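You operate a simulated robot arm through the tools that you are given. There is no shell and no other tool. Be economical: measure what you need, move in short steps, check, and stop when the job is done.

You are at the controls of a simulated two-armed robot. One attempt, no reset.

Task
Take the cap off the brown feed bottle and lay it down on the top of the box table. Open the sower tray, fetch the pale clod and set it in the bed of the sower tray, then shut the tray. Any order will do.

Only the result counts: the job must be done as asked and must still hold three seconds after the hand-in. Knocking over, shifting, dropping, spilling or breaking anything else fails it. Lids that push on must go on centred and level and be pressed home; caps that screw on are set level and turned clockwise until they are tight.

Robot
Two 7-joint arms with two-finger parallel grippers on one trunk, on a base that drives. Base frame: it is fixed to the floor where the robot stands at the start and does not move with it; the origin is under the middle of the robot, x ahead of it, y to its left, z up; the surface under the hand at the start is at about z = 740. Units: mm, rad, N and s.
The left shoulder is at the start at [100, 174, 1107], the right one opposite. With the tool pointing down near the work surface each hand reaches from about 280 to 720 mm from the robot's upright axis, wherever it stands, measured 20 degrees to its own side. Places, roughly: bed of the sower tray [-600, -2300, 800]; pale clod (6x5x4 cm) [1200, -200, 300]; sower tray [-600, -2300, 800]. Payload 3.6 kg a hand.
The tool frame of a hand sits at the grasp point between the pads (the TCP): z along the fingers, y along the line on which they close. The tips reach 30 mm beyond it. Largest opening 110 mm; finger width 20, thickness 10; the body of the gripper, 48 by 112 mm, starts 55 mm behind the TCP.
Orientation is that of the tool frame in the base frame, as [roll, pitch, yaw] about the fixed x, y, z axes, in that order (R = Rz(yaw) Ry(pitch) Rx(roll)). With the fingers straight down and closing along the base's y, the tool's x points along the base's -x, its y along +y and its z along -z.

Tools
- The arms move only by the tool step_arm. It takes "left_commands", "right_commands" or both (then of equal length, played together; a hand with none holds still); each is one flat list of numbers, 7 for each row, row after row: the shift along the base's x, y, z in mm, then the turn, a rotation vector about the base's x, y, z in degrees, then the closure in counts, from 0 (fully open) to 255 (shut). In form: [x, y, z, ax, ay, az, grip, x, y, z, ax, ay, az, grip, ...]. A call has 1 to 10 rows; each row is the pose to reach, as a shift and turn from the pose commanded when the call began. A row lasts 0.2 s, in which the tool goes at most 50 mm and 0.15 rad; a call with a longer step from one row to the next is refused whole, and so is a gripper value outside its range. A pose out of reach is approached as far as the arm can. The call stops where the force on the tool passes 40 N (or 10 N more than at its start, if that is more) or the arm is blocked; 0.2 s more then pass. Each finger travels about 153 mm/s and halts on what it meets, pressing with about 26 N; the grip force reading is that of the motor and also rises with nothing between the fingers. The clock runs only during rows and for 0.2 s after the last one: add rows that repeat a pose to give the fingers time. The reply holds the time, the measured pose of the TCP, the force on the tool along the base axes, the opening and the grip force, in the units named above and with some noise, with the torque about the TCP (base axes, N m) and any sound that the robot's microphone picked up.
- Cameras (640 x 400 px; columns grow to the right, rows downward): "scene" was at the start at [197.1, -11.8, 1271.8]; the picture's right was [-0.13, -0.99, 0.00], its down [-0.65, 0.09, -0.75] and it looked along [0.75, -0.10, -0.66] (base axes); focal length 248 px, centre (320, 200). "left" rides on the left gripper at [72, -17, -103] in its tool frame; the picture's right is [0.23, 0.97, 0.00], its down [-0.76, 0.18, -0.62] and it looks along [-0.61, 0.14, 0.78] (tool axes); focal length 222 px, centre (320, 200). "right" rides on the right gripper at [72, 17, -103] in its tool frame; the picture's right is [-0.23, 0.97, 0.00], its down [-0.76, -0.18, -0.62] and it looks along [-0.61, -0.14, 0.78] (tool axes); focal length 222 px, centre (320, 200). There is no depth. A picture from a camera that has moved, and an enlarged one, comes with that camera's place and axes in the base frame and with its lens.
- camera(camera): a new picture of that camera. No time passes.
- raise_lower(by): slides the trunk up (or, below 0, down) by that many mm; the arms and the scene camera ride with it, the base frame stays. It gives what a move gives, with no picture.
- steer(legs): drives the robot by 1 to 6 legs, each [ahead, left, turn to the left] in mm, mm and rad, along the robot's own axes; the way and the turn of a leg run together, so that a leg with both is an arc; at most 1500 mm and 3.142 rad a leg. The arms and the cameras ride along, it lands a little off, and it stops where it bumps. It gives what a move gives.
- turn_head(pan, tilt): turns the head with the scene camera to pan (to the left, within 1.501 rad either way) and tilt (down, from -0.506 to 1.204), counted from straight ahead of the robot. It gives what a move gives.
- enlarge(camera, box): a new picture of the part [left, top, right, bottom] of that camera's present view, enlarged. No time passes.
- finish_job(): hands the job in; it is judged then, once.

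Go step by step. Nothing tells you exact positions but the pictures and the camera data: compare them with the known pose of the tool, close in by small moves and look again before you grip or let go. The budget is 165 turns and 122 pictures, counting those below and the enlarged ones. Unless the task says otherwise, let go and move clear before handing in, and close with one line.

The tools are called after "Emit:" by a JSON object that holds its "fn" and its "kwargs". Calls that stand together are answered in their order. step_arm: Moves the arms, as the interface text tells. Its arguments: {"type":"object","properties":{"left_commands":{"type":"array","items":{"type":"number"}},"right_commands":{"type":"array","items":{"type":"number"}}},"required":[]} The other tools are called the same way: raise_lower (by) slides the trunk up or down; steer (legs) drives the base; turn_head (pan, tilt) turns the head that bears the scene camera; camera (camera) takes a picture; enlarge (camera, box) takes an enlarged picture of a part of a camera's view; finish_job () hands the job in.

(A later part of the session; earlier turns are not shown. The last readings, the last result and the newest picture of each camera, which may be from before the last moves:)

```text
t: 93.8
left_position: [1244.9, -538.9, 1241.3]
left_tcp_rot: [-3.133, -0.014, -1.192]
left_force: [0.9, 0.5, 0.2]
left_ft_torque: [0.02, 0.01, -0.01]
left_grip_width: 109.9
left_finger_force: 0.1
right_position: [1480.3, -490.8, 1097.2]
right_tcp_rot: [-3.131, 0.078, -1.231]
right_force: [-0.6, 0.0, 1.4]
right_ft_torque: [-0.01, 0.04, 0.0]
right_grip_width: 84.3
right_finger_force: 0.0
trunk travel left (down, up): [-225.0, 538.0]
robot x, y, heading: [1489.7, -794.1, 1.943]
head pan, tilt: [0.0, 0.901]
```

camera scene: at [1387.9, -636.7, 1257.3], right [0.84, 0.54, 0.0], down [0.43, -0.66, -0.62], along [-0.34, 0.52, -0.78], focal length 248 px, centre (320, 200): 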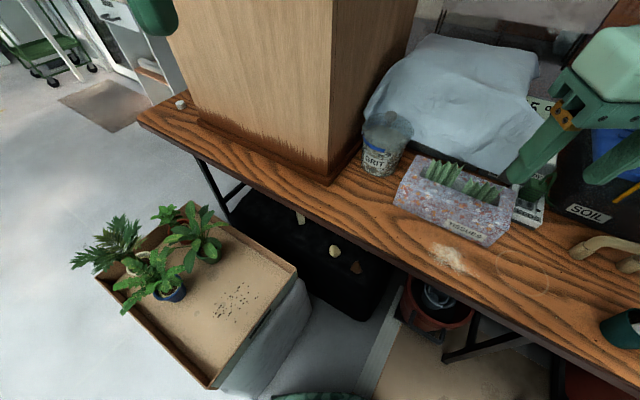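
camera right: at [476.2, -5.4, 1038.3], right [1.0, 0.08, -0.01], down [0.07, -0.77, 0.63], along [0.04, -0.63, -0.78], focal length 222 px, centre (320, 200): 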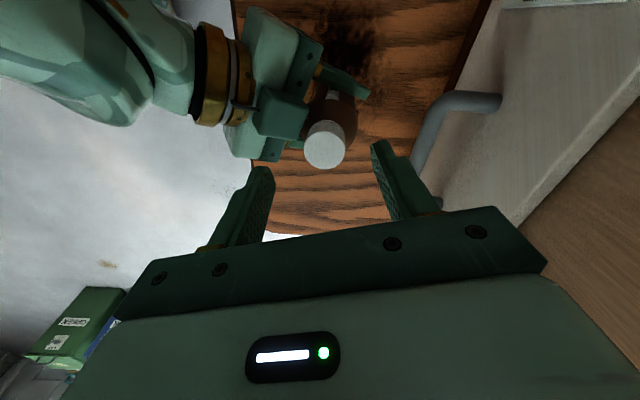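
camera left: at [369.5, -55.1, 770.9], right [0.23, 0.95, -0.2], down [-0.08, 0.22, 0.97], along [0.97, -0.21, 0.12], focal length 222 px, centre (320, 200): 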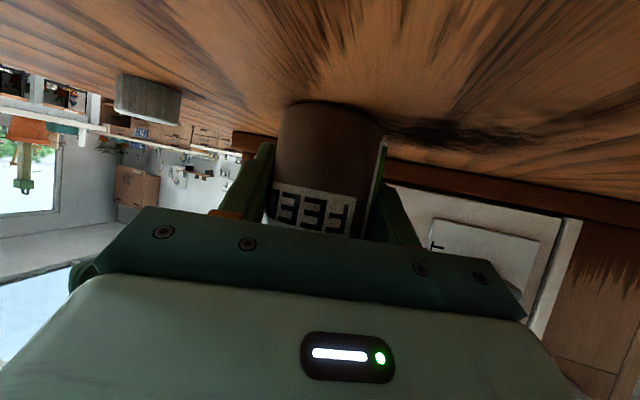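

Emit:
{"fn": "step_arm", "kwargs": {"right_commands": [-20, -6, -20, 7.5, 3, 1.1, 60, -40, -12, -40, 15, 6.1, 2.1, 60, -60, -18, -60, 22.5, 9.1, 3.2, 60, -80, -24, -80, 30, 12.2, 4.2, 60, -100, -30, -97, 37.5, 15.2, 5.3, 60, -100, -30, -97, 37.5, 15.2, 5.3, 60]}}

Emit:
{"fn": "raise_lower", "kwargs": {"by": -225}}

Emit:
{"fn": "turn_head", "kwargs": {"pan": 0.1, "tilt": 0.7}}

Emit:
{"fn": "camera", "kwargs": {"camera": "scene"}}

Emit:
{"fn": "camera", "kwargs": {"camera": "right"}}

```text
t: 94.5
left_position: [1243.5, -538.9, 1241.8]
left_tcp_rot: [-3.132, -0.017, -1.195]
left_force: [0.7, -0.2, 0.1]
left_ft_torque: [-0.02, -0.02, 0.0]
left_grip_width: 109.9
left_finger_force: 0.1
right_position: [1423.8, -489.5, 1066.5]
right_tcp_rot: [3.093, 0.391, -1.267]
right_force: [32.8, 102.2, 49.7]
right_ft_torque: [-13.52, 0.61, 7.58]
right_grip_width: 84.1
right_finger_force: 0.2
trunk travel left (down, up): [-225.0, 538.0]
robot x, y, heading: [1490.1, -796.5, 1.945]
head pan, tilt: [0.0, 0.901]
stopped in row 3 (right hand): the force on the tool passed its limit at 331 N (the readings are from after the stop); the commanded pose is now the measured one
```

```text
t: 94.8
left_position: [1243.4, -538.5, 1241.2]
left_tcp_rot: [-3.132, -0.016, -1.194]
left_force: [-0.7, 0.4, -0.5]
left_ft_torque: [0.02, -0.01, -0.02]
left_grip_width: 110.2
left_finger_force: 0.0
right_position: [1425.0, -488.8, 1066.9]
right_tcp_rot: [3.095, 0.39, -1.269]
right_force: [7.9, 18.1, 13.0]
right_ft_torque: [-2.95, 0.13, 1.65]
right_grip_width: 84.1
right_finger_force: 0.1
trunk travel left (down, up): [-225.0, 539.0]
robot x, y, heading: [1489.2, -792.6, 1.943]
head pan, tilt: [0.0, 0.901]
stopped: the force on the tool passed its limit at 137 N (the readings are from after the stop); the commanded pose is now the measured one
```

```text
t: 95.5
left_position: [1244.1, -538.8, 1240.7]
left_tcp_rot: [-3.132, -0.017, -1.194]
left_force: [0.0, 0.2, 0.2]
left_ft_torque: [0.01, 0.02, -0.02]
left_grip_width: 110.2
left_finger_force: 0.1
right_position: [1425.6, -489.2, 1065.1]
right_tcp_rot: [3.092, 0.391, -1.269]
right_force: [5.4, 29.7, 21.1]
right_ft_torque: [-4.72, -0.34, 1.61]
right_grip_width: 84.2
right_finger_force: 0.0
trunk travel left (down, up): [-225.0, 539.0]
robot x, y, heading: [1491.7, -798.5, 1.946]
head pan, tilt: [0.099, 0.7]
```

```text
63 pictures are left
camera scene: at [1410.5, -613.8, 1272.8], right [0.89, 0.45, 0.0], down [0.29, -0.57, -0.76], along [-0.35, 0.68, -0.65], focal length 248 px, centre (320, 200)
```

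scene: 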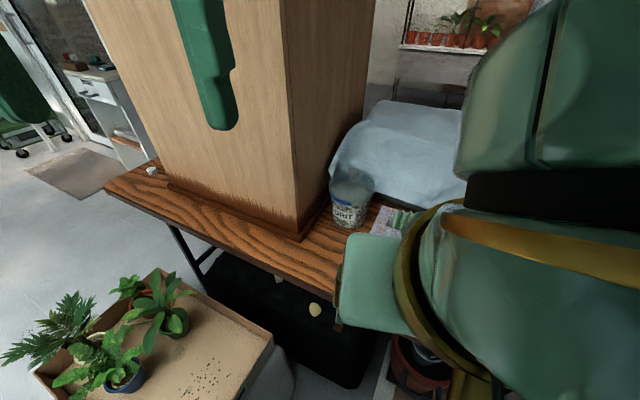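

```text
62 pictures are left
camera right: at [1444.9, -595.5, 1136.1], right [-0.99, -0.11, 0.13], down [0.06, 0.51, 0.86], along [-0.16, 0.85, -0.5], focal length 222 px, centre (320, 200)
```

right: 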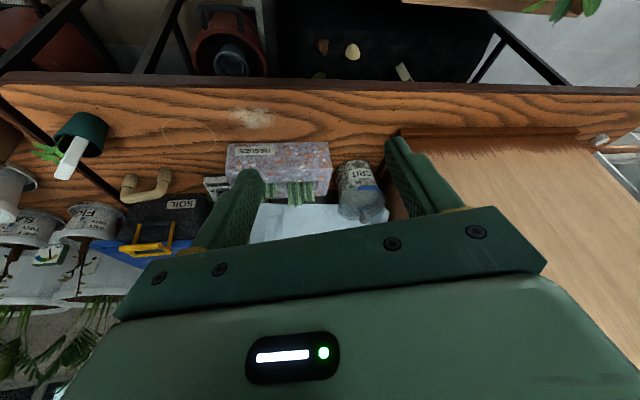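

The right wrist pushed against my own head. I relieve it by moving the hand out, then back the robot up 200 mm for room.

Emit:
{"fn": "step_arm", "kwargs": {"right_commands": [15, 20, 0, 0, 0, 0, 60, 35, 45, 0, 0, 0, 0, 60, 55, 70, 0, 0, 0, 0, 60, 70, 95, 0, 0, 0, 0, 60]}}

Emit:
{"fn": "steer", "kwargs": {"legs": [[-220, 0, 0]]}}

```text
t: 96.5
left_position: [1243.8, -538.2, 1241.3]
left_tcp_rot: [-3.133, -0.017, -1.194]
left_force: [0.0, -0.1, -0.2]
left_ft_torque: [-0.01, 0.04, -0.02]
left_grip_width: 110.1
left_finger_force: 0.0
right_position: [1496.0, -393.6, 1066.5]
right_tcp_rot: [3.094, 0.392, -1.267]
right_force: [-0.1, 0.4, -0.3]
right_ft_torque: [-0.03, 0.02, -0.02]
right_grip_width: 84.1
right_finger_force: 0.0
trunk travel left (down, up): [-225.0, 539.0]
robot x, y, heading: [1493.7, -796.7, 1.946]
head pan, tilt: [0.099, 0.7]
```

```text
t: 98.2
left_position: [1323.5, -743.2, 1242.2]
left_tcp_rot: [-3.133, -0.015, -1.192]
left_force: [-0.2, -1.1, 0.6]
left_ft_torque: [0.04, -0.03, 0.01]
left_grip_width: 110.0
left_finger_force: 0.0
right_position: [1574.8, -599.2, 1066.2]
right_tcp_rot: [3.095, 0.391, -1.265]
right_force: [-0.4, 0.2, 0.1]
right_ft_torque: [0.01, 0.01, 0.04]
right_grip_width: 84.2
right_finger_force: 0.0
trunk travel left (down, up): [-225.0, 539.0]
robot x, y, heading: [1571.6, -999.1, 1.946]
head pan, tilt: [0.099, 0.7]
```

Emit:
{"fn": "raise_lower", "kwargs": {"by": -222}}

```text
t: 100.2
left_position: [1320.2, -733.5, 1033.5]
left_tcp_rot: [-3.128, -0.025, -1.17]
left_force: [-6.6, 8.3, -2.1]
left_ft_torque: [-0.45, -0.13, 0.72]
left_grip_width: 108.9
left_finger_force: 0.0
right_position: [1552.8, -543.8, 799.5]
right_tcp_rot: [3.112, 0.16, -1.261]
right_force: [-0.4, -0.3, -0.4]
right_ft_torque: [0.0, 0.04, -0.03]
right_grip_width: 84.2
right_finger_force: 0.0
trunk travel left (down, up): [-20.0, 743.0]
robot x, y, heading: [1575.2, -1001.8, 1.945]
head pan, tilt: [0.099, 0.7]
stopped: the force on the tool passed its limit at 58 N (the readings are from after the stop); the commanded pose is now the measured one
```

The left arm met something near the end of the lowering. I'll look.

Emit:
{"fn": "turn_head", "kwargs": {"pan": 0.5, "tilt": 0.8}}

Emit:
{"fn": "camera", "kwargs": {"camera": "scene"}}

```text
t: 101.0
left_position: [1321.1, -735.7, 1035.8]
left_tcp_rot: [-3.127, -0.023, -1.175]
left_force: [-0.6, 0.1, 0.2]
left_ft_torque: [0.02, 0.01, 0.01]
left_grip_width: 110.3
left_finger_force: 0.2
right_position: [1552.1, -542.3, 800.7]
right_tcp_rot: [3.113, 0.161, -1.261]
right_force: [0.1, -0.7, -0.4]
right_ft_torque: [0.0, 0.02, -0.04]
right_grip_width: 84.1
right_finger_force: 0.1
trunk travel left (down, up): [-20.0, 743.0]
robot x, y, heading: [1568.6, -1000.0, 1.942]
head pan, tilt: [0.499, 0.799]
```

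```text
61 pictures are left
camera scene: at [1422.4, -727.7, 1046.8], right [0.64, 0.77, 0.0], down [0.55, -0.46, -0.7], along [-0.53, 0.45, -0.72], focal length 248 px, centre (320, 200)
```

scene: 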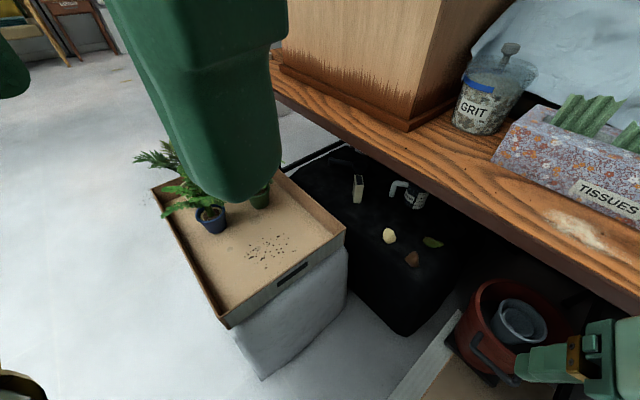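

The left finger came near my head, which leans forward when low. I shift the left hand outward and zoom on the clod.

Emit:
{"fn": "step_arm", "kwargs": {"left_commands": [-40, -15, 0, 0, 0, 0, 0, -80, -30, 0, 0, 0, 0, 0, -110, -45, 0, 0, 0, 0, 0]}}

Emit:
{"fn": "raise_lower", "kwargs": {"by": -18}}

Emit:
{"fn": "enlarge", "kwargs": {"camera": "scene", "box": [320, 180, 480, 280]}}

```text
t: 101.8
left_position: [1225.9, -773.7, 1029.0]
left_tcp_rot: [-3.126, -0.024, -1.173]
left_force: [-0.4, -0.4, 0.0]
left_ft_torque: [0.01, 0.03, -0.01]
left_grip_width: 109.9
left_finger_force: 0.0
left hand out of reach, approached as far as the arm can: row 3
right_position: [1552.8, -541.5, 801.1]
right_tcp_rot: [3.11, 0.16, -1.263]
right_force: [-0.5, -0.9, 0.2]
right_ft_torque: [-0.01, 0.01, -0.02]
right_grip_width: 84.2
right_finger_force: 0.1
trunk travel left (down, up): [-20.0, 743.0]
robot x, y, heading: [1573.0, -999.1, 1.943]
head pan, tilt: [0.499, 0.799]
```

```text
t: 102.5
left_position: [1224.5, -768.6, 1008.2]
left_tcp_rot: [-3.127, -0.037, -1.173]
left_force: [-0.8, -0.6, 1.1]
left_ft_torque: [0.03, 0.0, -0.03]
left_grip_width: 110.1
left_finger_force: 0.0
right_position: [1550.5, -538.6, 777.5]
right_tcp_rot: [3.115, 0.139, -1.262]
right_force: [0.6, -1.0, 0.2]
right_ft_torque: [0.02, 0.03, -0.01]
right_grip_width: 84.2
right_finger_force: 0.1
trunk travel left (down, up): [-2.0, 761.0]
robot x, y, heading: [1573.0, -996.9, 1.944]
head pan, tilt: [0.499, 0.799]
```

```text
4.00 times, centred on (400, 230) of scene
camera zoom: at [1418.4, -717.8, 1027.6], right [0.64, 0.77, 0.0], down [0.55, -0.46, -0.7], along [-0.53, 0.45, -0.72], focal length 991 px, centre (0, 80)
```

zoom: 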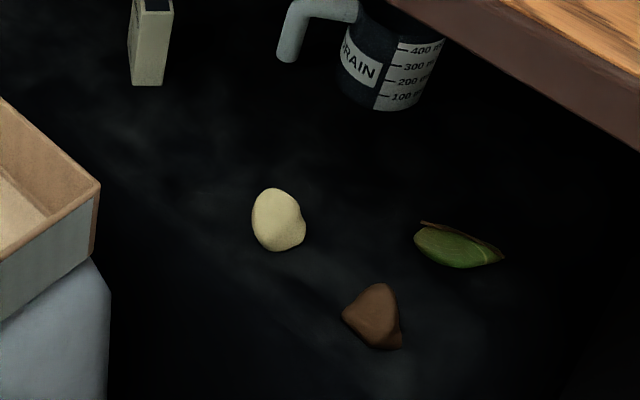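

Clod is at about (1180, -192, 310), with its long axis roughly along my approach. I turn the robot left 0.2 so the approach is natural for the right hand.

Emit:
{"fn": "steer", "kwargs": {"legs": [[29, -40, 0], [0, 0, 0.2]]}}

```text
t: 104.2
left_position: [1212.2, -801.6, 1009.0]
left_tcp_rot: [-3.128, -0.036, -0.972]
left_force: [0.2, 1.4, -0.2]
left_ft_torque: [-0.01, -0.02, 0.03]
left_grip_width: 110.2
left_finger_force: 0.1
right_position: [1485.1, -510.2, 778.0]
right_tcp_rot: [3.113, 0.135, -1.061]
right_force: [-0.1, -1.4, 0.3]
right_ft_torque: [0.0, 0.01, -0.01]
right_grip_width: 84.4
right_finger_force: 0.1
trunk travel left (down, up): [-2.0, 761.0]
robot x, y, heading: [1598.7, -955.4, 2.143]
head pan, tilt: [0.499, 0.799]
```

Emit:
{"fn": "step_arm", "kwargs": {"right_commands": [-18, 12, -38, 3.2, 1.9, 0.4, 60, -36, 24, -76, 6.4, 3.8, 0.7, 60, -54, 36, -114, 9.6, 5.8, 1.1, 60, -72, 48, -152, 12.8, 7.7, 1.4, 60, -90, 60, -190, 16, 9.6, 1.8, 60, -107, 73, -229, 19.2, 11.5, 2.2, 60, -125, 85, -267, 22.4, 13.4, 2.5, 60, -143, 97, -305, 25.6, 15.4, 2.9, 60, -161, 109, -343, 28.8, 17.3, 3.2, 60, -179, 121, -381, 32, 19.2, 3.6, 60]}}

Emit:
{"fn": "turn_head", "kwargs": {"pan": 0, "tilt": 0.8}}

Emit:
{"fn": "camera", "kwargs": {"camera": "scene"}}

Emit:
{"fn": "camera", "kwargs": {"camera": "right"}}

```text
t: 106.3
left_position: [1211.7, -800.3, 1009.5]
left_tcp_rot: [-3.127, -0.038, -0.974]
left_force: [0.1, -0.3, -0.6]
left_ft_torque: [-0.02, 0.03, -0.01]
left_grip_width: 110.0
left_finger_force: 0.1
right_position: [1247.7, -377.0, 410.8]
right_tcp_rot: [3.136, 0.758, -0.994]
right_force: [-0.4, 0.0, 0.4]
right_ft_torque: [-0.01, 0.0, 0.01]
right_grip_width: 84.3
right_finger_force: 0.1
right hand out of reach, approached as far as the arm can: row 7, 8, 9, 10
trunk travel left (down, up): [-2.0, 761.0]
robot x, y, heading: [1597.6, -965.3, 2.144]
head pan, tilt: [0.499, 0.799]
```

```text
t: 107.3
left_position: [1212.9, -801.1, 1009.2]
left_tcp_rot: [-3.127, -0.038, -0.971]
left_force: [0.7, -0.2, -0.2]
left_ft_torque: [0.05, 0.01, -0.02]
left_grip_width: 109.8
left_finger_force: 0.1
right_position: [1248.4, -377.2, 412.1]
right_tcp_rot: [3.136, 0.758, -0.992]
right_force: [-0.4, -0.6, 0.3]
right_ft_torque: [-0.01, -0.01, 0.04]
right_grip_width: 84.1
right_finger_force: 0.1
trunk travel left (down, up): [-2.0, 761.0]
robot x, y, heading: [1599.4, -954.9, 2.148]
head pan, tilt: [0.0, 0.799]
```

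```text
59 pictures are left
camera scene: at [1418.4, -682.5, 1027.3], right [0.84, 0.54, 0.0], down [0.39, -0.6, -0.7], along [-0.38, 0.58, -0.72], focal length 248 px, centre (320, 200)
```

scene: 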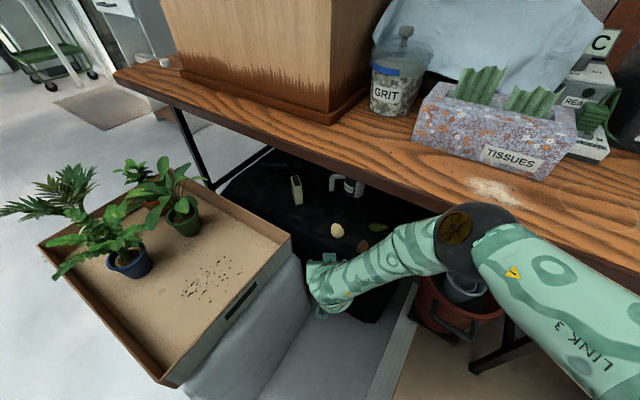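

```text
58 pictures are left
camera right: at [1301.5, -490.5, 438.4], right [-0.9, -0.4, 0.16], down [0.08, 0.2, 0.98], along [-0.42, 0.9, -0.15], focal length 222 px, centre (320, 200)
```

right: 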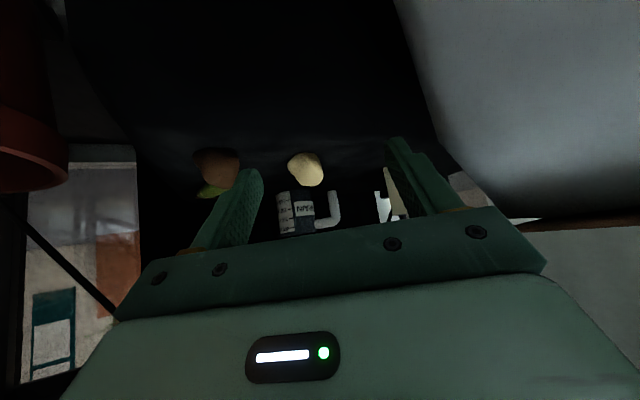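

The clod shows between the fingers. Elbow is near the table edge, so instead of driving I extend the arm toward a point 100 mm short of the clod.

Emit:
{"fn": "step_arm", "kwargs": {"right_commands": [-7, 31, -8, 0, 0, 0, 60, -14, 62, -16, 0, 0, 0, 60, -21, 93, -24, 0, 0, 0, 60, -28, 124, -33, 0, 0, 0, 60]}}

Emit:
{"fn": "camera", "kwargs": {"camera": "scene"}}

Emit:
{"fn": "camera", "kwargs": {"camera": "right"}}

```text
t: 108.3
left_position: [1211.7, -801.6, 1009.7]
left_tcp_rot: [-3.126, -0.037, -0.973]
left_force: [0.7, 0.3, 0.1]
left_ft_torque: [0.03, 0.0, -0.01]
left_grip_width: 110.1
left_finger_force: 0.2
right_position: [1223.0, -257.8, 387.6]
right_tcp_rot: [3.113, 0.788, -0.993]
right_force: [-0.3, -1.0, 0.3]
right_ft_torque: [0.0, -0.02, -0.01]
right_grip_width: 83.9
right_finger_force: 0.0
right hand out of reach, approached as far as the arm can: row 4
trunk travel left (down, up): [-2.0, 761.0]
robot x, y, heading: [1600.5, -959.1, 2.142]
head pan, tilt: [0.0, 0.799]
```

```text
57 pictures are left
camera scene: at [1418.6, -682.6, 1027.4], right [0.84, 0.54, 0.0], down [0.39, -0.6, -0.7], along [-0.38, 0.58, -0.72], focal length 248 px, centre (320, 200)
```

scene: 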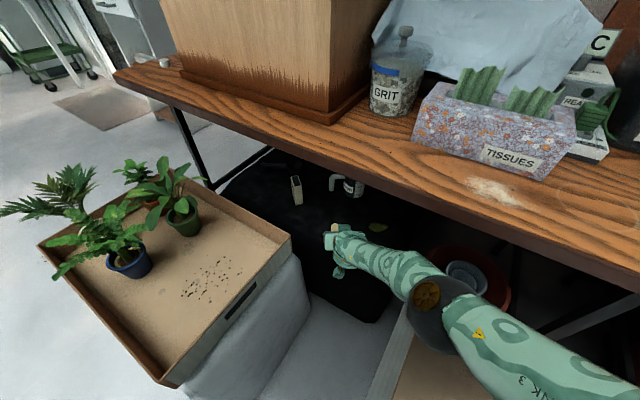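

```text
56 pictures are left
camera right: at [1279.2, -370.7, 410.4], right [-0.89, -0.41, 0.18], down [0.11, 0.19, 0.98], along [-0.44, 0.89, -0.12], focal length 222 px, centre (320, 200)
```

right: 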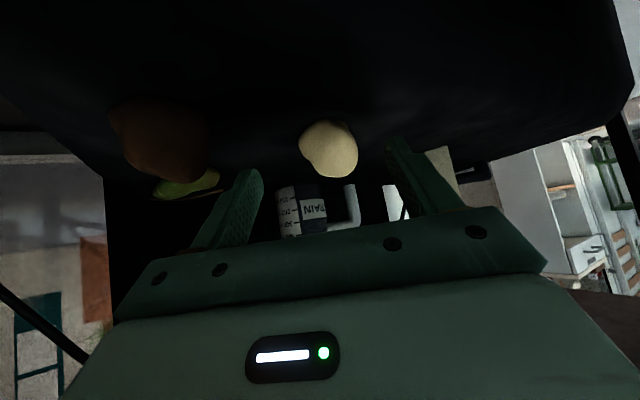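

Five views agree: the clod's centre is near (1186, -214, 342). The arm is almost fully stretched, so I raise the hand 12 mm and drive forward 45 mm.

Emit:
{"fn": "step_arm", "kwargs": {"right_commands": [0, 0, 12, 0, 0, 0, 50]}}

Emit:
{"fn": "steer", "kwargs": {"legs": [[45, 0, 0]]}}

Emit:
{"fn": "camera", "kwargs": {"camera": "right"}}

Emit:
{"fn": "enlarge", "kwargs": {"camera": "scene", "box": [260, 160, 420, 260]}}

```text
t: 108.7
left_position: [1212.4, -800.5, 1009.2]
left_tcp_rot: [-3.126, -0.037, -0.975]
left_force: [-0.1, 0.2, 0.1]
left_ft_torque: [0.01, 0.02, -0.01]
left_grip_width: 109.9
left_finger_force: 0.0
right_position: [1223.7, -257.0, 399.5]
right_tcp_rot: [3.113, 0.788, -0.997]
right_force: [-0.4, 0.3, -0.2]
right_ft_torque: [0.02, 0.01, 0.02]
right_grip_width: 88.5
right_finger_force: 0.1
trunk travel left (down, up): [-2.0, 761.0]
robot x, y, heading: [1598.3, -955.0, 2.146]
head pan, tilt: [0.0, 0.799]
```

```text
t: 109.6
left_position: [1187.0, -761.4, 1008.2]
left_tcp_rot: [-3.125, -0.039, -0.972]
left_force: [-0.6, -0.3, -0.3]
left_ft_torque: [-0.02, -0.03, -0.02]
left_grip_width: 110.4
left_finger_force: 0.0
right_position: [1200.0, -218.5, 397.2]
right_tcp_rot: [3.115, 0.786, -0.995]
right_force: [0.0, -0.7, -0.3]
right_ft_torque: [0.03, 0.01, 0.0]
right_grip_width: 88.6
right_finger_force: 0.1
trunk travel left (down, up): [-2.0, 761.0]
robot x, y, heading: [1570.6, -918.8, 2.151]
head pan, tilt: [0.0, 0.799]
```

```text
55 pictures are left
camera right: at [1254.4, -331.7, 421.6], right [-0.89, -0.41, 0.18], down [0.11, 0.19, 0.98], along [-0.44, 0.89, -0.13], focal length 222 px, centre (320, 200)
```

right: 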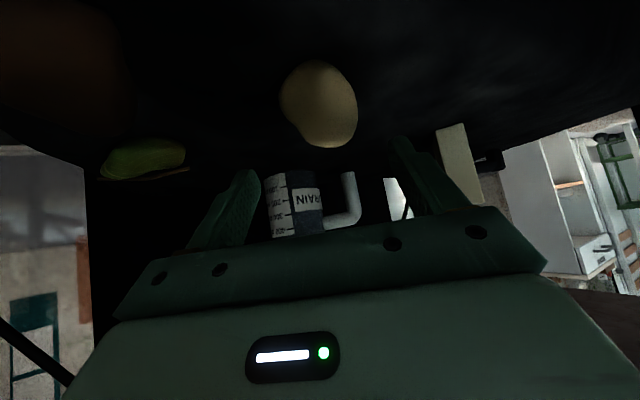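

```text
4.00 times, centred on (340, 210) of scene
camera zoom: at [1393.2, -643.3, 1026.7], right [0.84, 0.54, 0.0], down [0.39, -0.6, -0.7], along [-0.38, 0.58, -0.72], focal length 991 px, centre (240, 160)
```

zoom: 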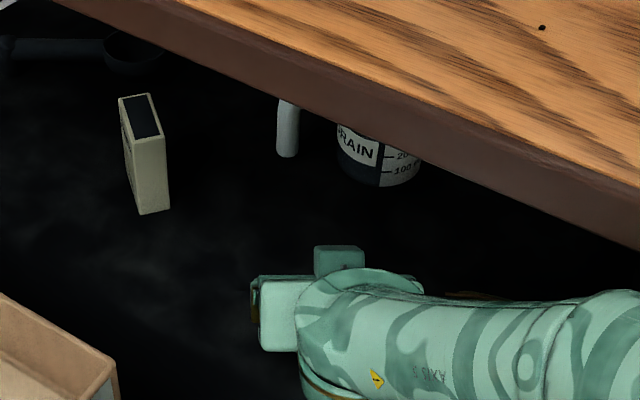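

Clod again at (1184, -214, 341). I lower so the finger ends straddle it: TCP to about (1190, -222, 354).

Emit:
{"fn": "step_arm", "kwargs": {"right_commands": [-4, -1, -15, 0, 0, 0, 50, -8, -2, -30, 0, 0, 0, 50, -10, -3.5, -42, 0, 0, 0, 50, -10, -3.5, -42, 0, 0, 0, 50]}}

Emit:
{"fn": "camera", "kwargs": {"camera": "right"}}

```text
t: 110.6
left_position: [1187.2, -763.1, 1009.2]
left_tcp_rot: [-3.125, -0.035, -0.972]
left_force: [0.1, 0.6, -1.1]
left_ft_torque: [0.02, 0.01, 0.01]
left_grip_width: 109.9
left_finger_force: 0.1
right_position: [1201.2, -233.1, 374.1]
right_tcp_rot: [3.115, 0.788, -0.993]
right_force: [0.5, 0.1, -0.7]
right_ft_torque: [-0.03, 0.0, -0.01]
right_grip_width: 88.4
right_finger_force: 0.0
right hand out of reach, approached as far as the arm can: row 1, 2, 3, 4
trunk travel left (down, up): [-2.0, 761.0]
robot x, y, heading: [1572.0, -917.1, 2.145]
head pan, tilt: [0.0, 0.799]
```

```text
53 pictures are left
camera right: at [1256.9, -345.8, 396.9], right [-0.89, -0.41, 0.18], down [0.11, 0.19, 0.98], along [-0.44, 0.89, -0.12], focal length 222 px, centre (320, 200)
```

right: 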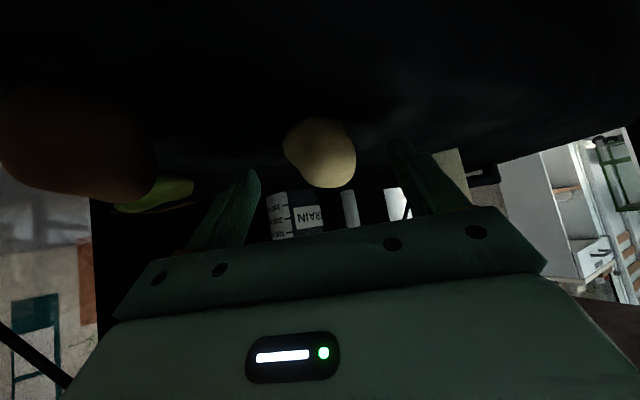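

Reach limit again, so I drive forward 35 mm more.

Emit:
{"fn": "steer", "kwargs": {"legs": [[35, 0, 0]]}}

```text
t: 111.4
left_position: [1167.0, -732.0, 1008.7]
left_tcp_rot: [-3.127, -0.038, -0.972]
left_force: [-0.1, 0.8, -0.4]
left_ft_torque: [0.02, -0.02, 0.01]
left_grip_width: 110.1
left_finger_force: 0.0
right_position: [1180.8, -202.4, 372.8]
right_tcp_rot: [3.115, 0.787, -0.994]
right_force: [-0.7, 0.7, -0.6]
right_ft_torque: [0.04, 0.01, -0.02]
right_grip_width: 88.3
right_finger_force: 0.1
trunk travel left (down, up): [-2.0, 761.0]
robot x, y, heading: [1555.8, -888.5, 2.143]
head pan, tilt: [0.0, 0.799]
```

Emit:
{"fn": "step_arm", "kwargs": {"right_commands": [5, -10, -6, 0, 0, 0, 50, 9, -19, -12, 0, 0, 0, 50, 9, -19, -18, 0, 0, 0, 50, 9, -19, -18, 0, 0, 0, 50]}}

Emit:
{"fn": "camera", "kwargs": {"camera": "right"}}

```text
t: 112.4
left_position: [1167.8, -735.7, 1011.0]
left_tcp_rot: [-3.125, -0.035, -0.973]
left_force: [0.8, 0.7, -0.5]
left_ft_torque: [0.01, 0.03, 0.04]
left_grip_width: 109.9
left_finger_force: 0.1
right_position: [1191.5, -222.3, 358.4]
right_tcp_rot: [3.115, 0.793, -0.993]
right_force: [4.3, -7.9, 19.8]
right_ft_torque: [0.52, -0.78, -0.52]
right_grip_width: 88.2
right_finger_force: 0.0
trunk travel left (down, up): [-2.0, 761.0]
robot x, y, heading: [1555.8, -889.1, 2.139]
head pan, tilt: [0.0, 0.799]
```

```text
52 pictures are left
camera right: at [1246.9, -335.4, 381.5], right [-0.89, -0.41, 0.18], down [0.11, 0.18, 0.98], along [-0.44, 0.89, -0.12], focal length 222 px, centre (320, 200)
```

right: 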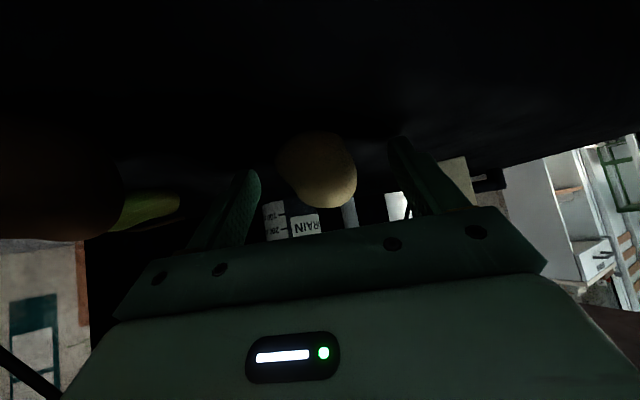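

Finger ends touch the chest; the clod lies between them. I raise 4 mm and close.

Emit:
{"fn": "step_arm", "kwargs": {"right_commands": [0, 0, 4, 0, 0, 0, 50, 0, 0, 4, 0, 0, 0, 100, 0, 0, 4, 0, 0, 0, 140, 0, 0, 4, 0, 0, 0, 200, 0, 0, 4, 0, 0, 0, 200]}}

Emit:
{"fn": "camera", "kwargs": {"camera": "right"}}

```text
t: 113.6
left_position: [1167.3, -733.5, 1009.2]
left_tcp_rot: [-3.126, -0.039, -0.973]
left_force: [0.3, 0.4, -0.4]
left_ft_torque: [0.0, 0.03, 0.02]
left_grip_width: 110.1
left_finger_force: 0.0
right_position: [1190.6, -222.4, 358.4]
right_tcp_rot: [3.117, 0.787, -0.995]
right_force: [-0.4, -0.8, 0.2]
right_ft_torque: [-0.03, -0.02, 0.01]
right_grip_width: 46.8
right_finger_force: 25.8
trunk travel left (down, up): [-2.0, 761.0]
robot x, y, heading: [1553.4, -887.8, 2.151]
head pan, tilt: [0.0, 0.799]
```

```text
51 pictures are left
camera right: at [1246.7, -335.6, 382.8], right [-0.89, -0.41, 0.18], down [0.11, 0.19, 0.98], along [-0.44, 0.89, -0.12], focal length 222 px, centre (320, 200)
```

right: 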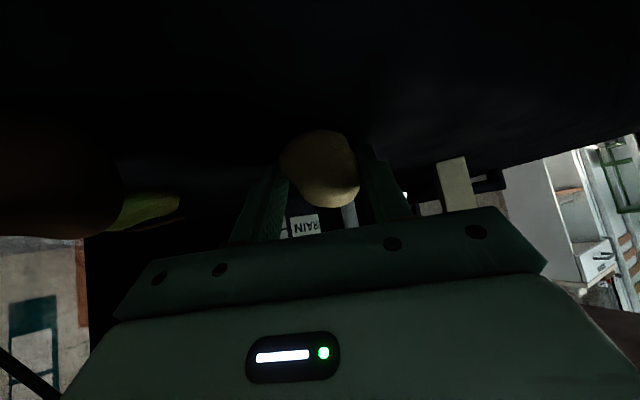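

Gripped at 47 mm. I lift 50 mm and check.

Emit:
{"fn": "step_arm", "kwargs": {"right_commands": [0, 0, 20, 0, 0, 0, 210, 2, -4, 45, 0, 0, 0, 210, 4, -8, 60, 0, 0, 0, 210]}}

Emit:
{"fn": "camera", "kwargs": {"camera": "right"}}

```text
t: 114.6
left_position: [1167.7, -752.9, 1017.1]
left_tcp_rot: [-3.125, -0.023, -0.958]
left_force: [0.5, -1.2, 0.1]
left_ft_torque: [0.05, 0.08, 0.01]
left_grip_width: 110.0
left_finger_force: 0.1
right_position: [1212.7, -322.1, 357.5]
right_tcp_rot: [3.091, 0.646, -0.965]
right_force: [-0.9, -0.6, 0.2]
right_ft_torque: [0.02, -0.04, -0.03]
right_grip_width: 46.8
right_finger_force: 26.2
trunk travel left (down, up): [-2.0, 761.0]
robot x, y, heading: [1550.7, -896.2, 2.157]
head pan, tilt: [0.0, 0.799]
stopped in row 3 (right hand): the arm was blocked; the commanded pose is now the measured one
```

```text
50 pictures are left
camera right: at [1271.3, -429.6, 397.4], right [-0.89, -0.43, 0.17], down [0.04, 0.31, 0.95], along [-0.46, 0.85, -0.26], focal length 222 px, centre (320, 200)
```

right: 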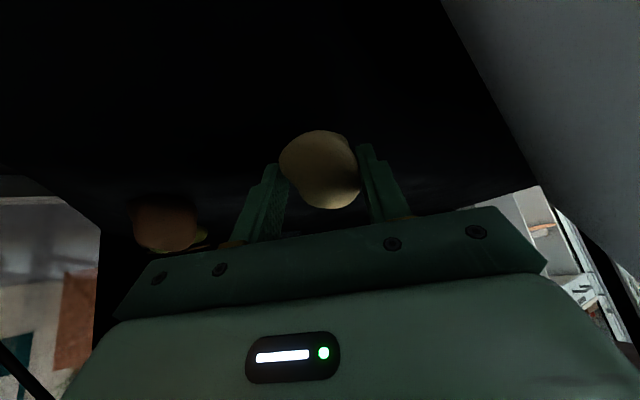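

The arm got nudged (elbow near the table) and the hand slid back, but the clod is still held. I look at the scene before backing out.

Emit:
{"fn": "camera", "kwargs": {"camera": "scene"}}

```text
49 pictures are left
camera scene: at [1370.1, -639.0, 1035.1], right [0.83, 0.56, 0.01], down [0.4, -0.59, -0.71], along [-0.39, 0.59, -0.71], focal length 248 px, centre (320, 200)
```

scene: 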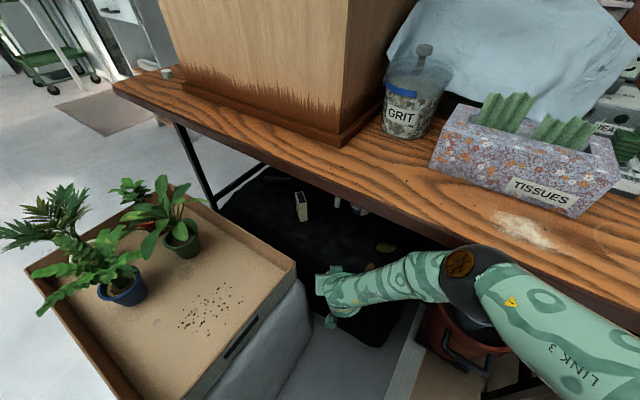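

Elbow rests at the table edge. Backing straight out frees everything.

Emit:
{"fn": "steer", "kwargs": {"legs": [[-350, 0, 0]]}}

Emit:
{"fn": "step_arm", "kwargs": {"right_commands": [0, 0, 40, 0, 0, 0, 210, 0, 0, 80, 0, 0, 0, 210, 0, 0, 120, 0, 0, 0, 210, 0, 0, 160, 0, 0, 0, 210, 0, 0, 200, 0, 0, 0, 210]}}

Emit:
{"fn": "raise_lower", "kwargs": {"by": 223}}

Emit:
{"fn": "camera", "kwargs": {"camera": "right"}}

Emit:
{"fn": "camera", "kwargs": {"camera": "scene"}}

```text
t: 115.2
left_position: [1168.6, -751.7, 1012.8]
left_tcp_rot: [-3.127, -0.033, -0.958]
left_force: [-1.2, -0.4, -0.4]
left_ft_torque: [-0.03, -0.01, 0.0]
left_grip_width: 110.0
left_finger_force: 0.1
right_position: [1213.2, -325.6, 350.5]
right_tcp_rot: [3.091, 0.642, -0.968]
right_force: [0.9, 0.6, -0.8]
right_ft_torque: [0.01, 0.02, -0.02]
right_grip_width: 46.9
right_finger_force: 26.0
trunk travel left (down, up): [-2.0, 761.0]
robot x, y, heading: [1549.8, -898.0, 2.16]
head pan, tilt: [0.0, 0.799]
stopped in leg 1: the robot was blocked; the commanded pose is now the measured one
```

```text
t: 115.9
left_position: [1163.7, -760.2, 1020.0]
left_tcp_rot: [-3.135, -0.028, -0.939]
left_force: [0.6, 0.4, 0.5]
left_ft_torque: [0.03, 0.06, -0.03]
left_grip_width: 110.1
left_finger_force: 0.0
right_position: [1245.4, -436.4, 352.3]
right_tcp_rot: [3.061, 0.43, -0.933]
right_force: [0.3, -0.2, -0.5]
right_ft_torque: [0.03, -0.03, -0.03]
right_grip_width: 46.8
right_finger_force: 26.1
trunk travel left (down, up): [-2.0, 761.0]
robot x, y, heading: [1547.6, -904.0, 2.182]
head pan, tilt: [0.0, 0.799]
stopped in row 3 (right hand): the arm was blocked; the commanded pose is now the measured one
```

```text
t: 118.2
left_position: [1167.1, -737.4, 1234.2]
left_tcp_rot: [3.141, -0.045, -0.947]
left_force: [0.4, -0.4, 0.8]
left_ft_torque: [-0.06, -0.01, 0.01]
left_grip_width: 110.1
left_finger_force: 0.1
right_position: [1257.7, -420.9, 560.9]
right_tcp_rot: [3.059, 0.416, -0.95]
right_force: [0.5, -0.5, -1.3]
right_ft_torque: [0.01, -0.01, 0.04]
right_grip_width: 46.7
right_finger_force: 26.2
trunk travel left (down, up): [-225.0, 538.0]
robot x, y, heading: [1548.9, -904.8, 2.178]
head pan, tilt: [0.0, 0.799]
```

```text
48 pictures are left
camera right: at [1312.5, -515.2, 629.2], right [-0.89, -0.42, 0.16], down [-0.08, 0.5, 0.86], along [-0.44, 0.76, -0.48], focal length 222 px, centre (320, 200)
```

right: 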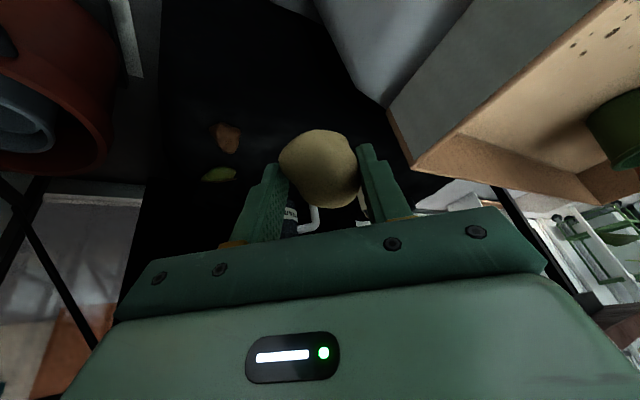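

```text
47 pictures are left
camera scene: at [1438.2, -740.0, 1265.3], right [0.82, 0.57, 0.0], down [0.41, -0.59, -0.7], along [-0.39, 0.57, -0.72], focal length 248 px, centre (320, 200)
```

scene: 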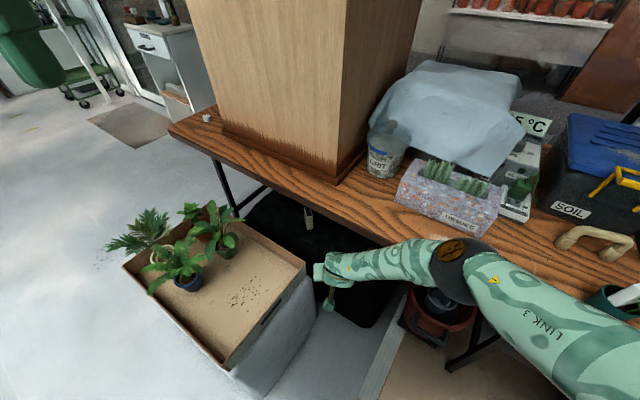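

The clod is held and the trunk is up again. I try backing off now.

Emit:
{"fn": "steer", "kwargs": {"legs": [[-200, 0, 0]]}}

Emit:
{"fn": "camera", "kwargs": {"camera": "scene"}}

```text
t: 119.8
left_position: [1280.8, -905.2, 1234.4]
left_tcp_rot: [3.141, -0.039, -0.946]
left_force: [0.3, -0.5, -0.1]
left_ft_torque: [0.03, 0.03, -0.01]
left_grip_width: 109.9
left_finger_force: 0.0
right_position: [1370.3, -585.8, 562.6]
right_tcp_rot: [3.059, 0.416, -0.95]
right_force: [-0.5, -0.5, -0.6]
right_ft_torque: [-0.02, 0.02, 0.0]
right_grip_width: 46.7
right_finger_force: 25.8
trunk travel left (down, up): [-225.0, 538.0]
robot x, y, heading: [1660.0, -1062.2, 2.175]
head pan, tilt: [0.0, 0.799]
```

```text
46 pictures are left
camera scene: at [1551.9, -905.6, 1265.7], right [0.82, 0.57, 0.0], down [0.41, -0.59, -0.7], along [-0.39, 0.57, -0.72], focal length 248 px, centre (320, 200)
```

scene: 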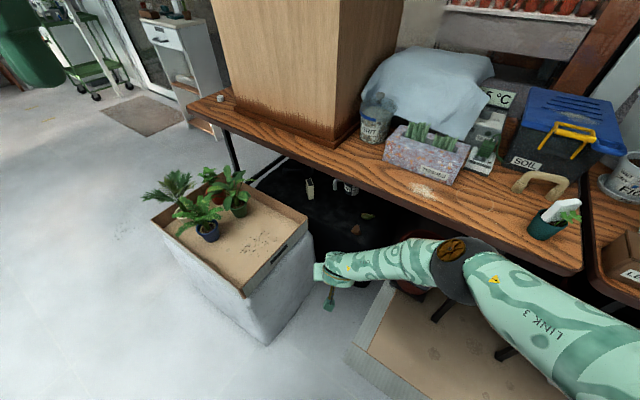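

Now raise the clod to a carrying pose with the fingers straight down.

Emit:
{"fn": "step_arm", "kwargs": {"right_commands": [5, 3, 45, 0, 0, 0, 210, 10, 7, 90, 0, 0, 0, 210, 20, 14, 135, 0, 0, 0, 210, 30, 20, 180, -2.5, -2, 0, 210, 40, 28, 225, -5, -4, 0, 210, 50, 35, 270, -8, -6, 0, 210, 60, 41, 315, -11, -8, 0, 210, 70, 48, 360, -14, -10, 0, 210, 80, 55, 400, -17, -12, 0, 210, 90, 60, 440, -19.4, -13.9, 0, 210]}}

Emit:
{"fn": "camera", "kwargs": {"camera": "right"}}

```text
t: 122.0
left_position: [1280.3, -903.9, 1235.8]
left_tcp_rot: [3.141, -0.043, -0.945]
left_force: [0.0, 0.7, 0.1]
left_ft_torque: [0.02, 0.01, -0.01]
left_grip_width: 109.9
left_finger_force: 0.1
right_position: [1460.4, -523.8, 1002.4]
right_tcp_rot: [3.061, -0.002, -0.952]
right_force: [0.7, -0.7, -1.2]
right_ft_torque: [0.04, -0.01, -0.03]
right_grip_width: 46.9
right_finger_force: 25.5
trunk travel left (down, up): [-225.0, 538.0]
robot x, y, heading: [1662.0, -1063.3, 2.175]
head pan, tilt: [0.0, 0.799]
```

```text
45 pictures are left
camera right: at [1495.1, -588.6, 1108.6], right [-0.92, -0.38, 0.08], down [-0.26, 0.75, 0.61], along [-0.29, 0.54, -0.79], focal length 222 px, centre (320, 200)
```

right: 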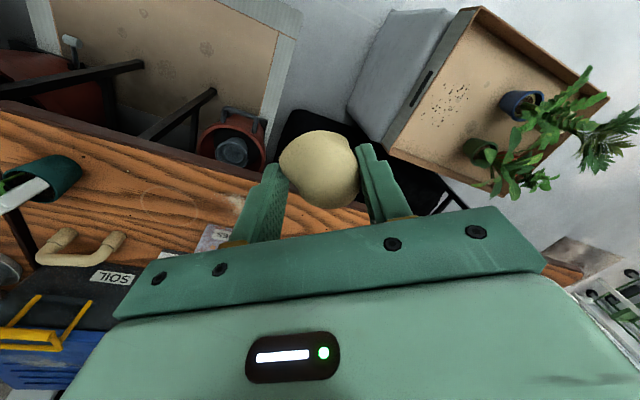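

Clod held securely. Now I drive to the sower bench: turn to face −y and move along to x≈-600, stopping short for a look.

Emit:
{"fn": "steer", "kwargs": {"legs": [[-120, 0, 0], [0, 0, 2.538], [0, -1170, 0], [0, -1160, 0]]}}

Emit:
{"fn": "turn_head", "kwargs": {"pan": 0, "tilt": 0.45}}

Emit:
{"fn": "camera", "kwargs": {"camera": "scene"}}

```text
t: 140.4
left_position: [-402.2, -1501.7, 1234.9]
left_tcp_rot: [3.14, -0.045, 1.592]
left_force: [0.8, 0.0, -0.6]
left_ft_torque: [-0.02, 0.0, 0.0]
left_grip_width: 110.1
left_finger_force: 0.1
right_position: [-766.0, -1712.0, 1002.3]
right_tcp_rot: [3.06, 0.002, 1.586]
right_force: [0.5, -0.9, -0.5]
right_ft_torque: [0.01, 0.01, 0.0]
right_grip_width: 46.6
right_finger_force: 25.9
trunk travel left (down, up): [-225.0, 538.0]
robot x, y, heading: [-623.7, -1152.3, -1.571]
head pan, tilt: [0.0, 0.799]
```

```text
t: 141.2
left_position: [-403.7, -1502.1, 1234.6]
left_tcp_rot: [-3.141, -0.044, 1.592]
left_force: [-0.1, -0.4, 0.0]
left_ft_torque: [-0.01, -0.01, 0.0]
left_grip_width: 109.8
left_finger_force: 0.1
right_position: [-765.9, -1713.9, 1002.2]
right_tcp_rot: [3.061, -0.002, 1.585]
right_force: [0.2, 0.5, -0.7]
right_ft_torque: [0.02, -0.03, 0.0]
right_grip_width: 46.6
right_finger_force: 26.1
trunk travel left (down, up): [-225.0, 538.0]
robot x, y, heading: [-624.0, -1153.2, -1.575]
head pan, tilt: [0.0, 0.45]
```

```text
44 pictures are left
camera scene: at [-626.1, -1359.5, 1295.9], right [-1.0, 0.0, 0.0], down [0.0, 0.44, -0.9], along [0.0, -0.9, -0.44], focal length 248 px, centre (320, 200)
```

scene: 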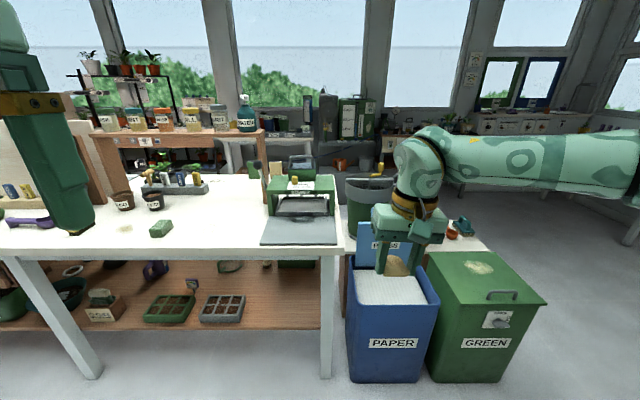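

Emit:
{"fn": "enlarge", "kwargs": {"camera": "scene", "box": [230, 140, 374, 260]}}

```text
3.33 times, centred on (302, 200) of scene
camera zoom: at [-626.1, -1359.5, 1295.9], right [-1.0, 0.0, 0.0], down [0.0, 0.44, -0.9], along [0.0, -0.9, -0.44], focal length 826 px, centre (380, 200)
```

zoom: 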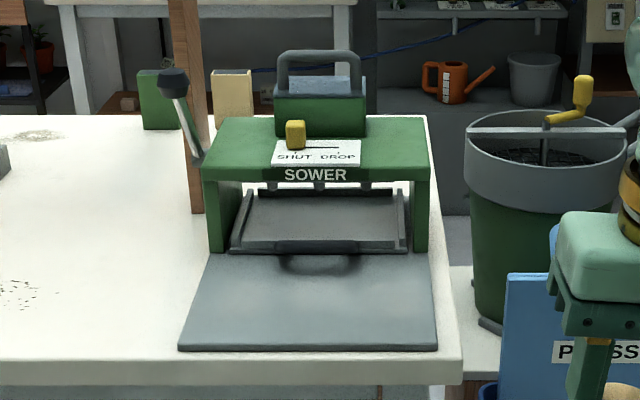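

The sower has a tray with a front handle and a mat before it; tray front is near (-550, -2240, 800). I pull the right hand back and up a bit, move it aside, then drive closer.

Emit:
{"fn": "step_arm", "kwargs": {"right_commands": [-15, 30, 10, 0, 0, 0, 210, -30, 65, 25, 0, 0, 0, 210, -45, 100, 40, 0, 0, 0, 210, -60, 130, 50, 0, 0, 0, 210]}}

Emit:
{"fn": "steer", "kwargs": {"legs": [[470, 30, 0]]}}

Emit:
{"fn": "turn_head", "kwargs": {"pan": 0.1, "tilt": 0.75}}

Emit:
{"fn": "camera", "kwargs": {"camera": "scene"}}

```text
t: 142.2
left_position: [-402.2, -1501.8, 1235.0]
left_tcp_rot: [3.141, -0.043, 1.593]
left_force: [0.6, 0.5, -0.9]
left_ft_torque: [-0.04, -0.03, 0.03]
left_grip_width: 110.1
left_finger_force: 0.2
right_position: [-826.0, -1583.3, 1052.4]
right_tcp_rot: [3.062, 0.002, 1.584]
right_force: [-0.6, -0.3, 0.4]
right_ft_torque: [-0.02, -0.03, 0.03]
right_grip_width: 46.7
right_finger_force: 26.0
trunk travel left (down, up): [-225.0, 538.0]
robot x, y, heading: [-624.9, -1154.2, -1.571]
head pan, tilt: [0.0, 0.45]
```

```text
t: 145.1
left_position: [-371.1, -1979.6, 1234.1]
left_tcp_rot: [3.141, -0.045, 1.595]
left_force: [0.2, -0.6, -0.9]
left_ft_torque: [-0.01, -0.01, 0.01]
left_grip_width: 110.0
left_finger_force: 0.0
right_position: [-796.1, -2061.9, 1052.1]
right_tcp_rot: [3.062, 0.0, 1.588]
right_force: [-0.5, -0.4, -1.4]
right_ft_torque: [-0.01, -0.01, -0.02]
right_grip_width: 46.7
right_finger_force: 26.1
trunk travel left (down, up): [-225.0, 538.0]
robot x, y, heading: [-592.9, -1631.4, -1.573]
head pan, tilt: [0.0, 0.45]
```

```text
t: 145.9
left_position: [-370.9, -1980.4, 1233.7]
left_tcp_rot: [3.141, -0.041, 1.595]
left_force: [-0.2, -0.3, -0.6]
left_ft_torque: [0.0, 0.0, -0.02]
left_grip_width: 110.2
left_finger_force: 0.1
right_position: [-793.7, -2062.1, 1050.8]
right_tcp_rot: [3.062, 0.0, 1.588]
right_force: [0.3, 0.6, -1.5]
right_ft_torque: [0.02, 0.01, -0.02]
right_grip_width: 46.9
right_finger_force: 25.5
trunk travel left (down, up): [-225.0, 538.0]
robot x, y, heading: [-595.4, -1629.0, -1.567]
head pan, tilt: [0.099, 0.75]
```

```text
42 pictures are left
camera scene: at [-587.8, -1827.5, 1269.6], right [-0.99, -0.1, 0.0], down [-0.07, 0.68, -0.73], along [0.07, -0.73, -0.68], focal length 248 px, centre (320, 200)
```

scene: 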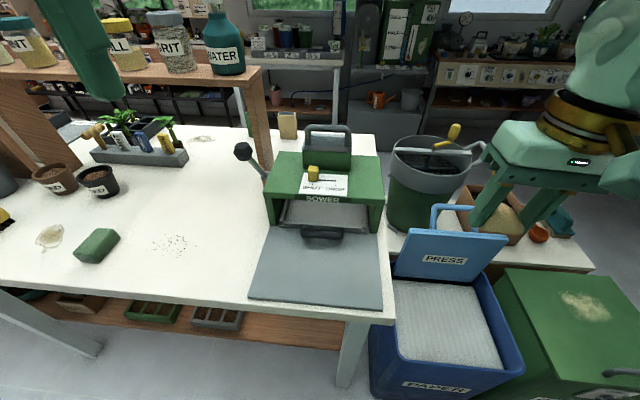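

Emit:
{"fn": "enlarge", "kwargs": {"camera": "scene", "box": [240, 180, 400, 280]}}

```text
4.00 times, centred on (320, 230) of scene
camera zoom: at [-587.8, -1827.5, 1269.6], right [-0.99, -0.1, 0.0], down [-0.07, 0.68, -0.73], along [0.07, -0.73, -0.68], focal length 991 px, centre (320, 80)
```

zoom: 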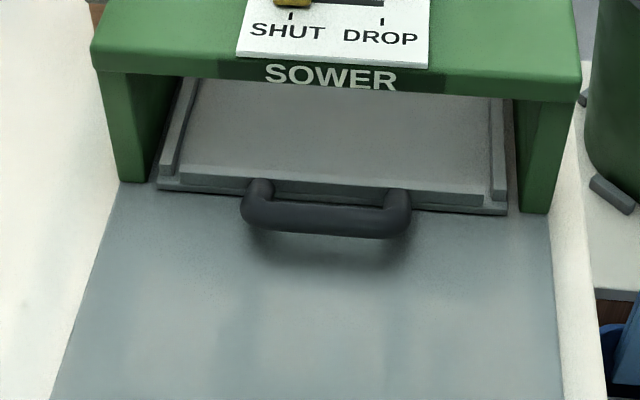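

The tray's front has a bow handle at about (-554, -2212, 797), close to the tray face. I lower the left hand nearby for a close camera look.

Emit:
{"fn": "step_arm", "kwargs": {"left_commands": [-15, -8, -40, 0, 0, 0, 0, -30, -16, -80, 0, 0, 0, 0, -45, -24, -120, 0, 0, 0, 0, -60, -32, -160, 0, 0, 0, 0, -75, -40, -200, 0, 0, 0, 0, -95, -48, -240, 0, 0, 0, 0, -110, -55, -280, 0, 0, 0, 0]}}

Emit:
{"fn": "enlarge", "kwargs": {"camera": "left", "box": [160, 60, 480, 260]}}

```text
t: 147.5
left_position: [-481.5, -2034.8, 952.2]
left_tcp_rot: [3.14, -0.045, 1.595]
left_force: [-0.1, -0.5, -0.1]
left_ft_torque: [-0.01, -0.01, -0.01]
left_grip_width: 109.8
left_finger_force: 0.0
right_position: [-795.2, -2061.8, 1051.5]
right_tcp_rot: [3.06, 0.0, 1.588]
right_force: [-0.8, 0.0, -0.5]
right_ft_torque: [-0.01, 0.02, 0.03]
right_grip_width: 46.8
right_finger_force: 26.3
trunk travel left (down, up): [-225.0, 538.0]
robot x, y, heading: [-596.1, -1631.9, -1.57]
head pan, tilt: [0.099, 0.75]
```

```text
2.00 times, centred on (320, 160) of left
camera zoom: at [-500.7, -1967.3, 1059.1], right [0.97, 0.25, 0.01], down [0.2, -0.78, 0.59], along [0.15, -0.57, -0.81], focal length 444 px, centre (320, 280)
```

zoom: 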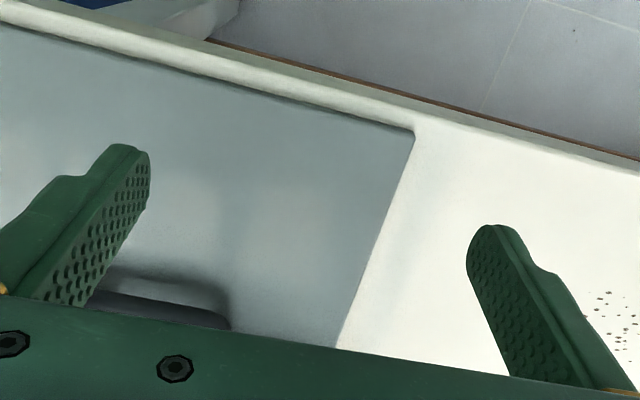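

Emit:
{"fn": "step_arm", "kwargs": {"left_commands": [-30, -40, 0, 0, 0, 0, 0, -60, -80, 0, 0, 0, 0, 0]}}

Emit:
{"fn": "enlarge", "kwargs": {"camera": "left", "box": [240, 120, 400, 220]}}

```text
t: 148.1
left_position: [-541.9, -2114.1, 953.0]
left_tcp_rot: [3.141, -0.043, 1.596]
left_force: [0.3, 0.0, -1.1]
left_ft_torque: [-0.01, 0.01, -0.02]
left_grip_width: 110.1
left_finger_force: 0.1
right_position: [-795.2, -2062.9, 1052.4]
right_tcp_rot: [3.058, 0.0, 1.589]
right_force: [0.0, -0.6, -0.9]
right_ft_torque: [0.0, 0.0, 0.02]
right_grip_width: 46.6
right_finger_force: 26.1
trunk travel left (down, up): [-225.0, 538.0]
robot x, y, heading: [-593.8, -1626.4, -1.571]
head pan, tilt: [0.099, 0.75]
```

```text
4.00 times, centred on (320, 170) of left
camera zoom: at [-560.4, -2047.5, 1059.6], right [0.97, 0.25, 0.01], down [0.2, -0.78, 0.59], along [0.16, -0.57, -0.81], focal length 888 px, centre (320, 320)
```

zoom: 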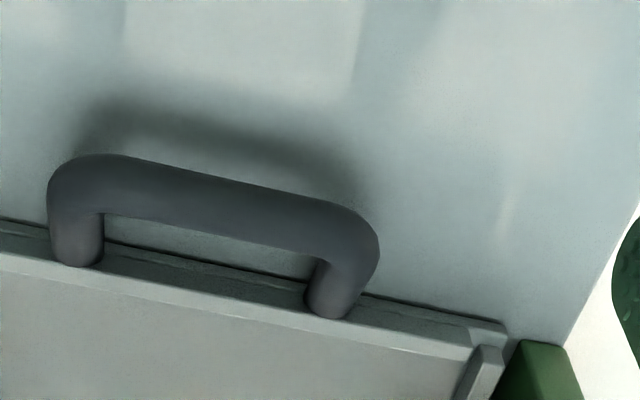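

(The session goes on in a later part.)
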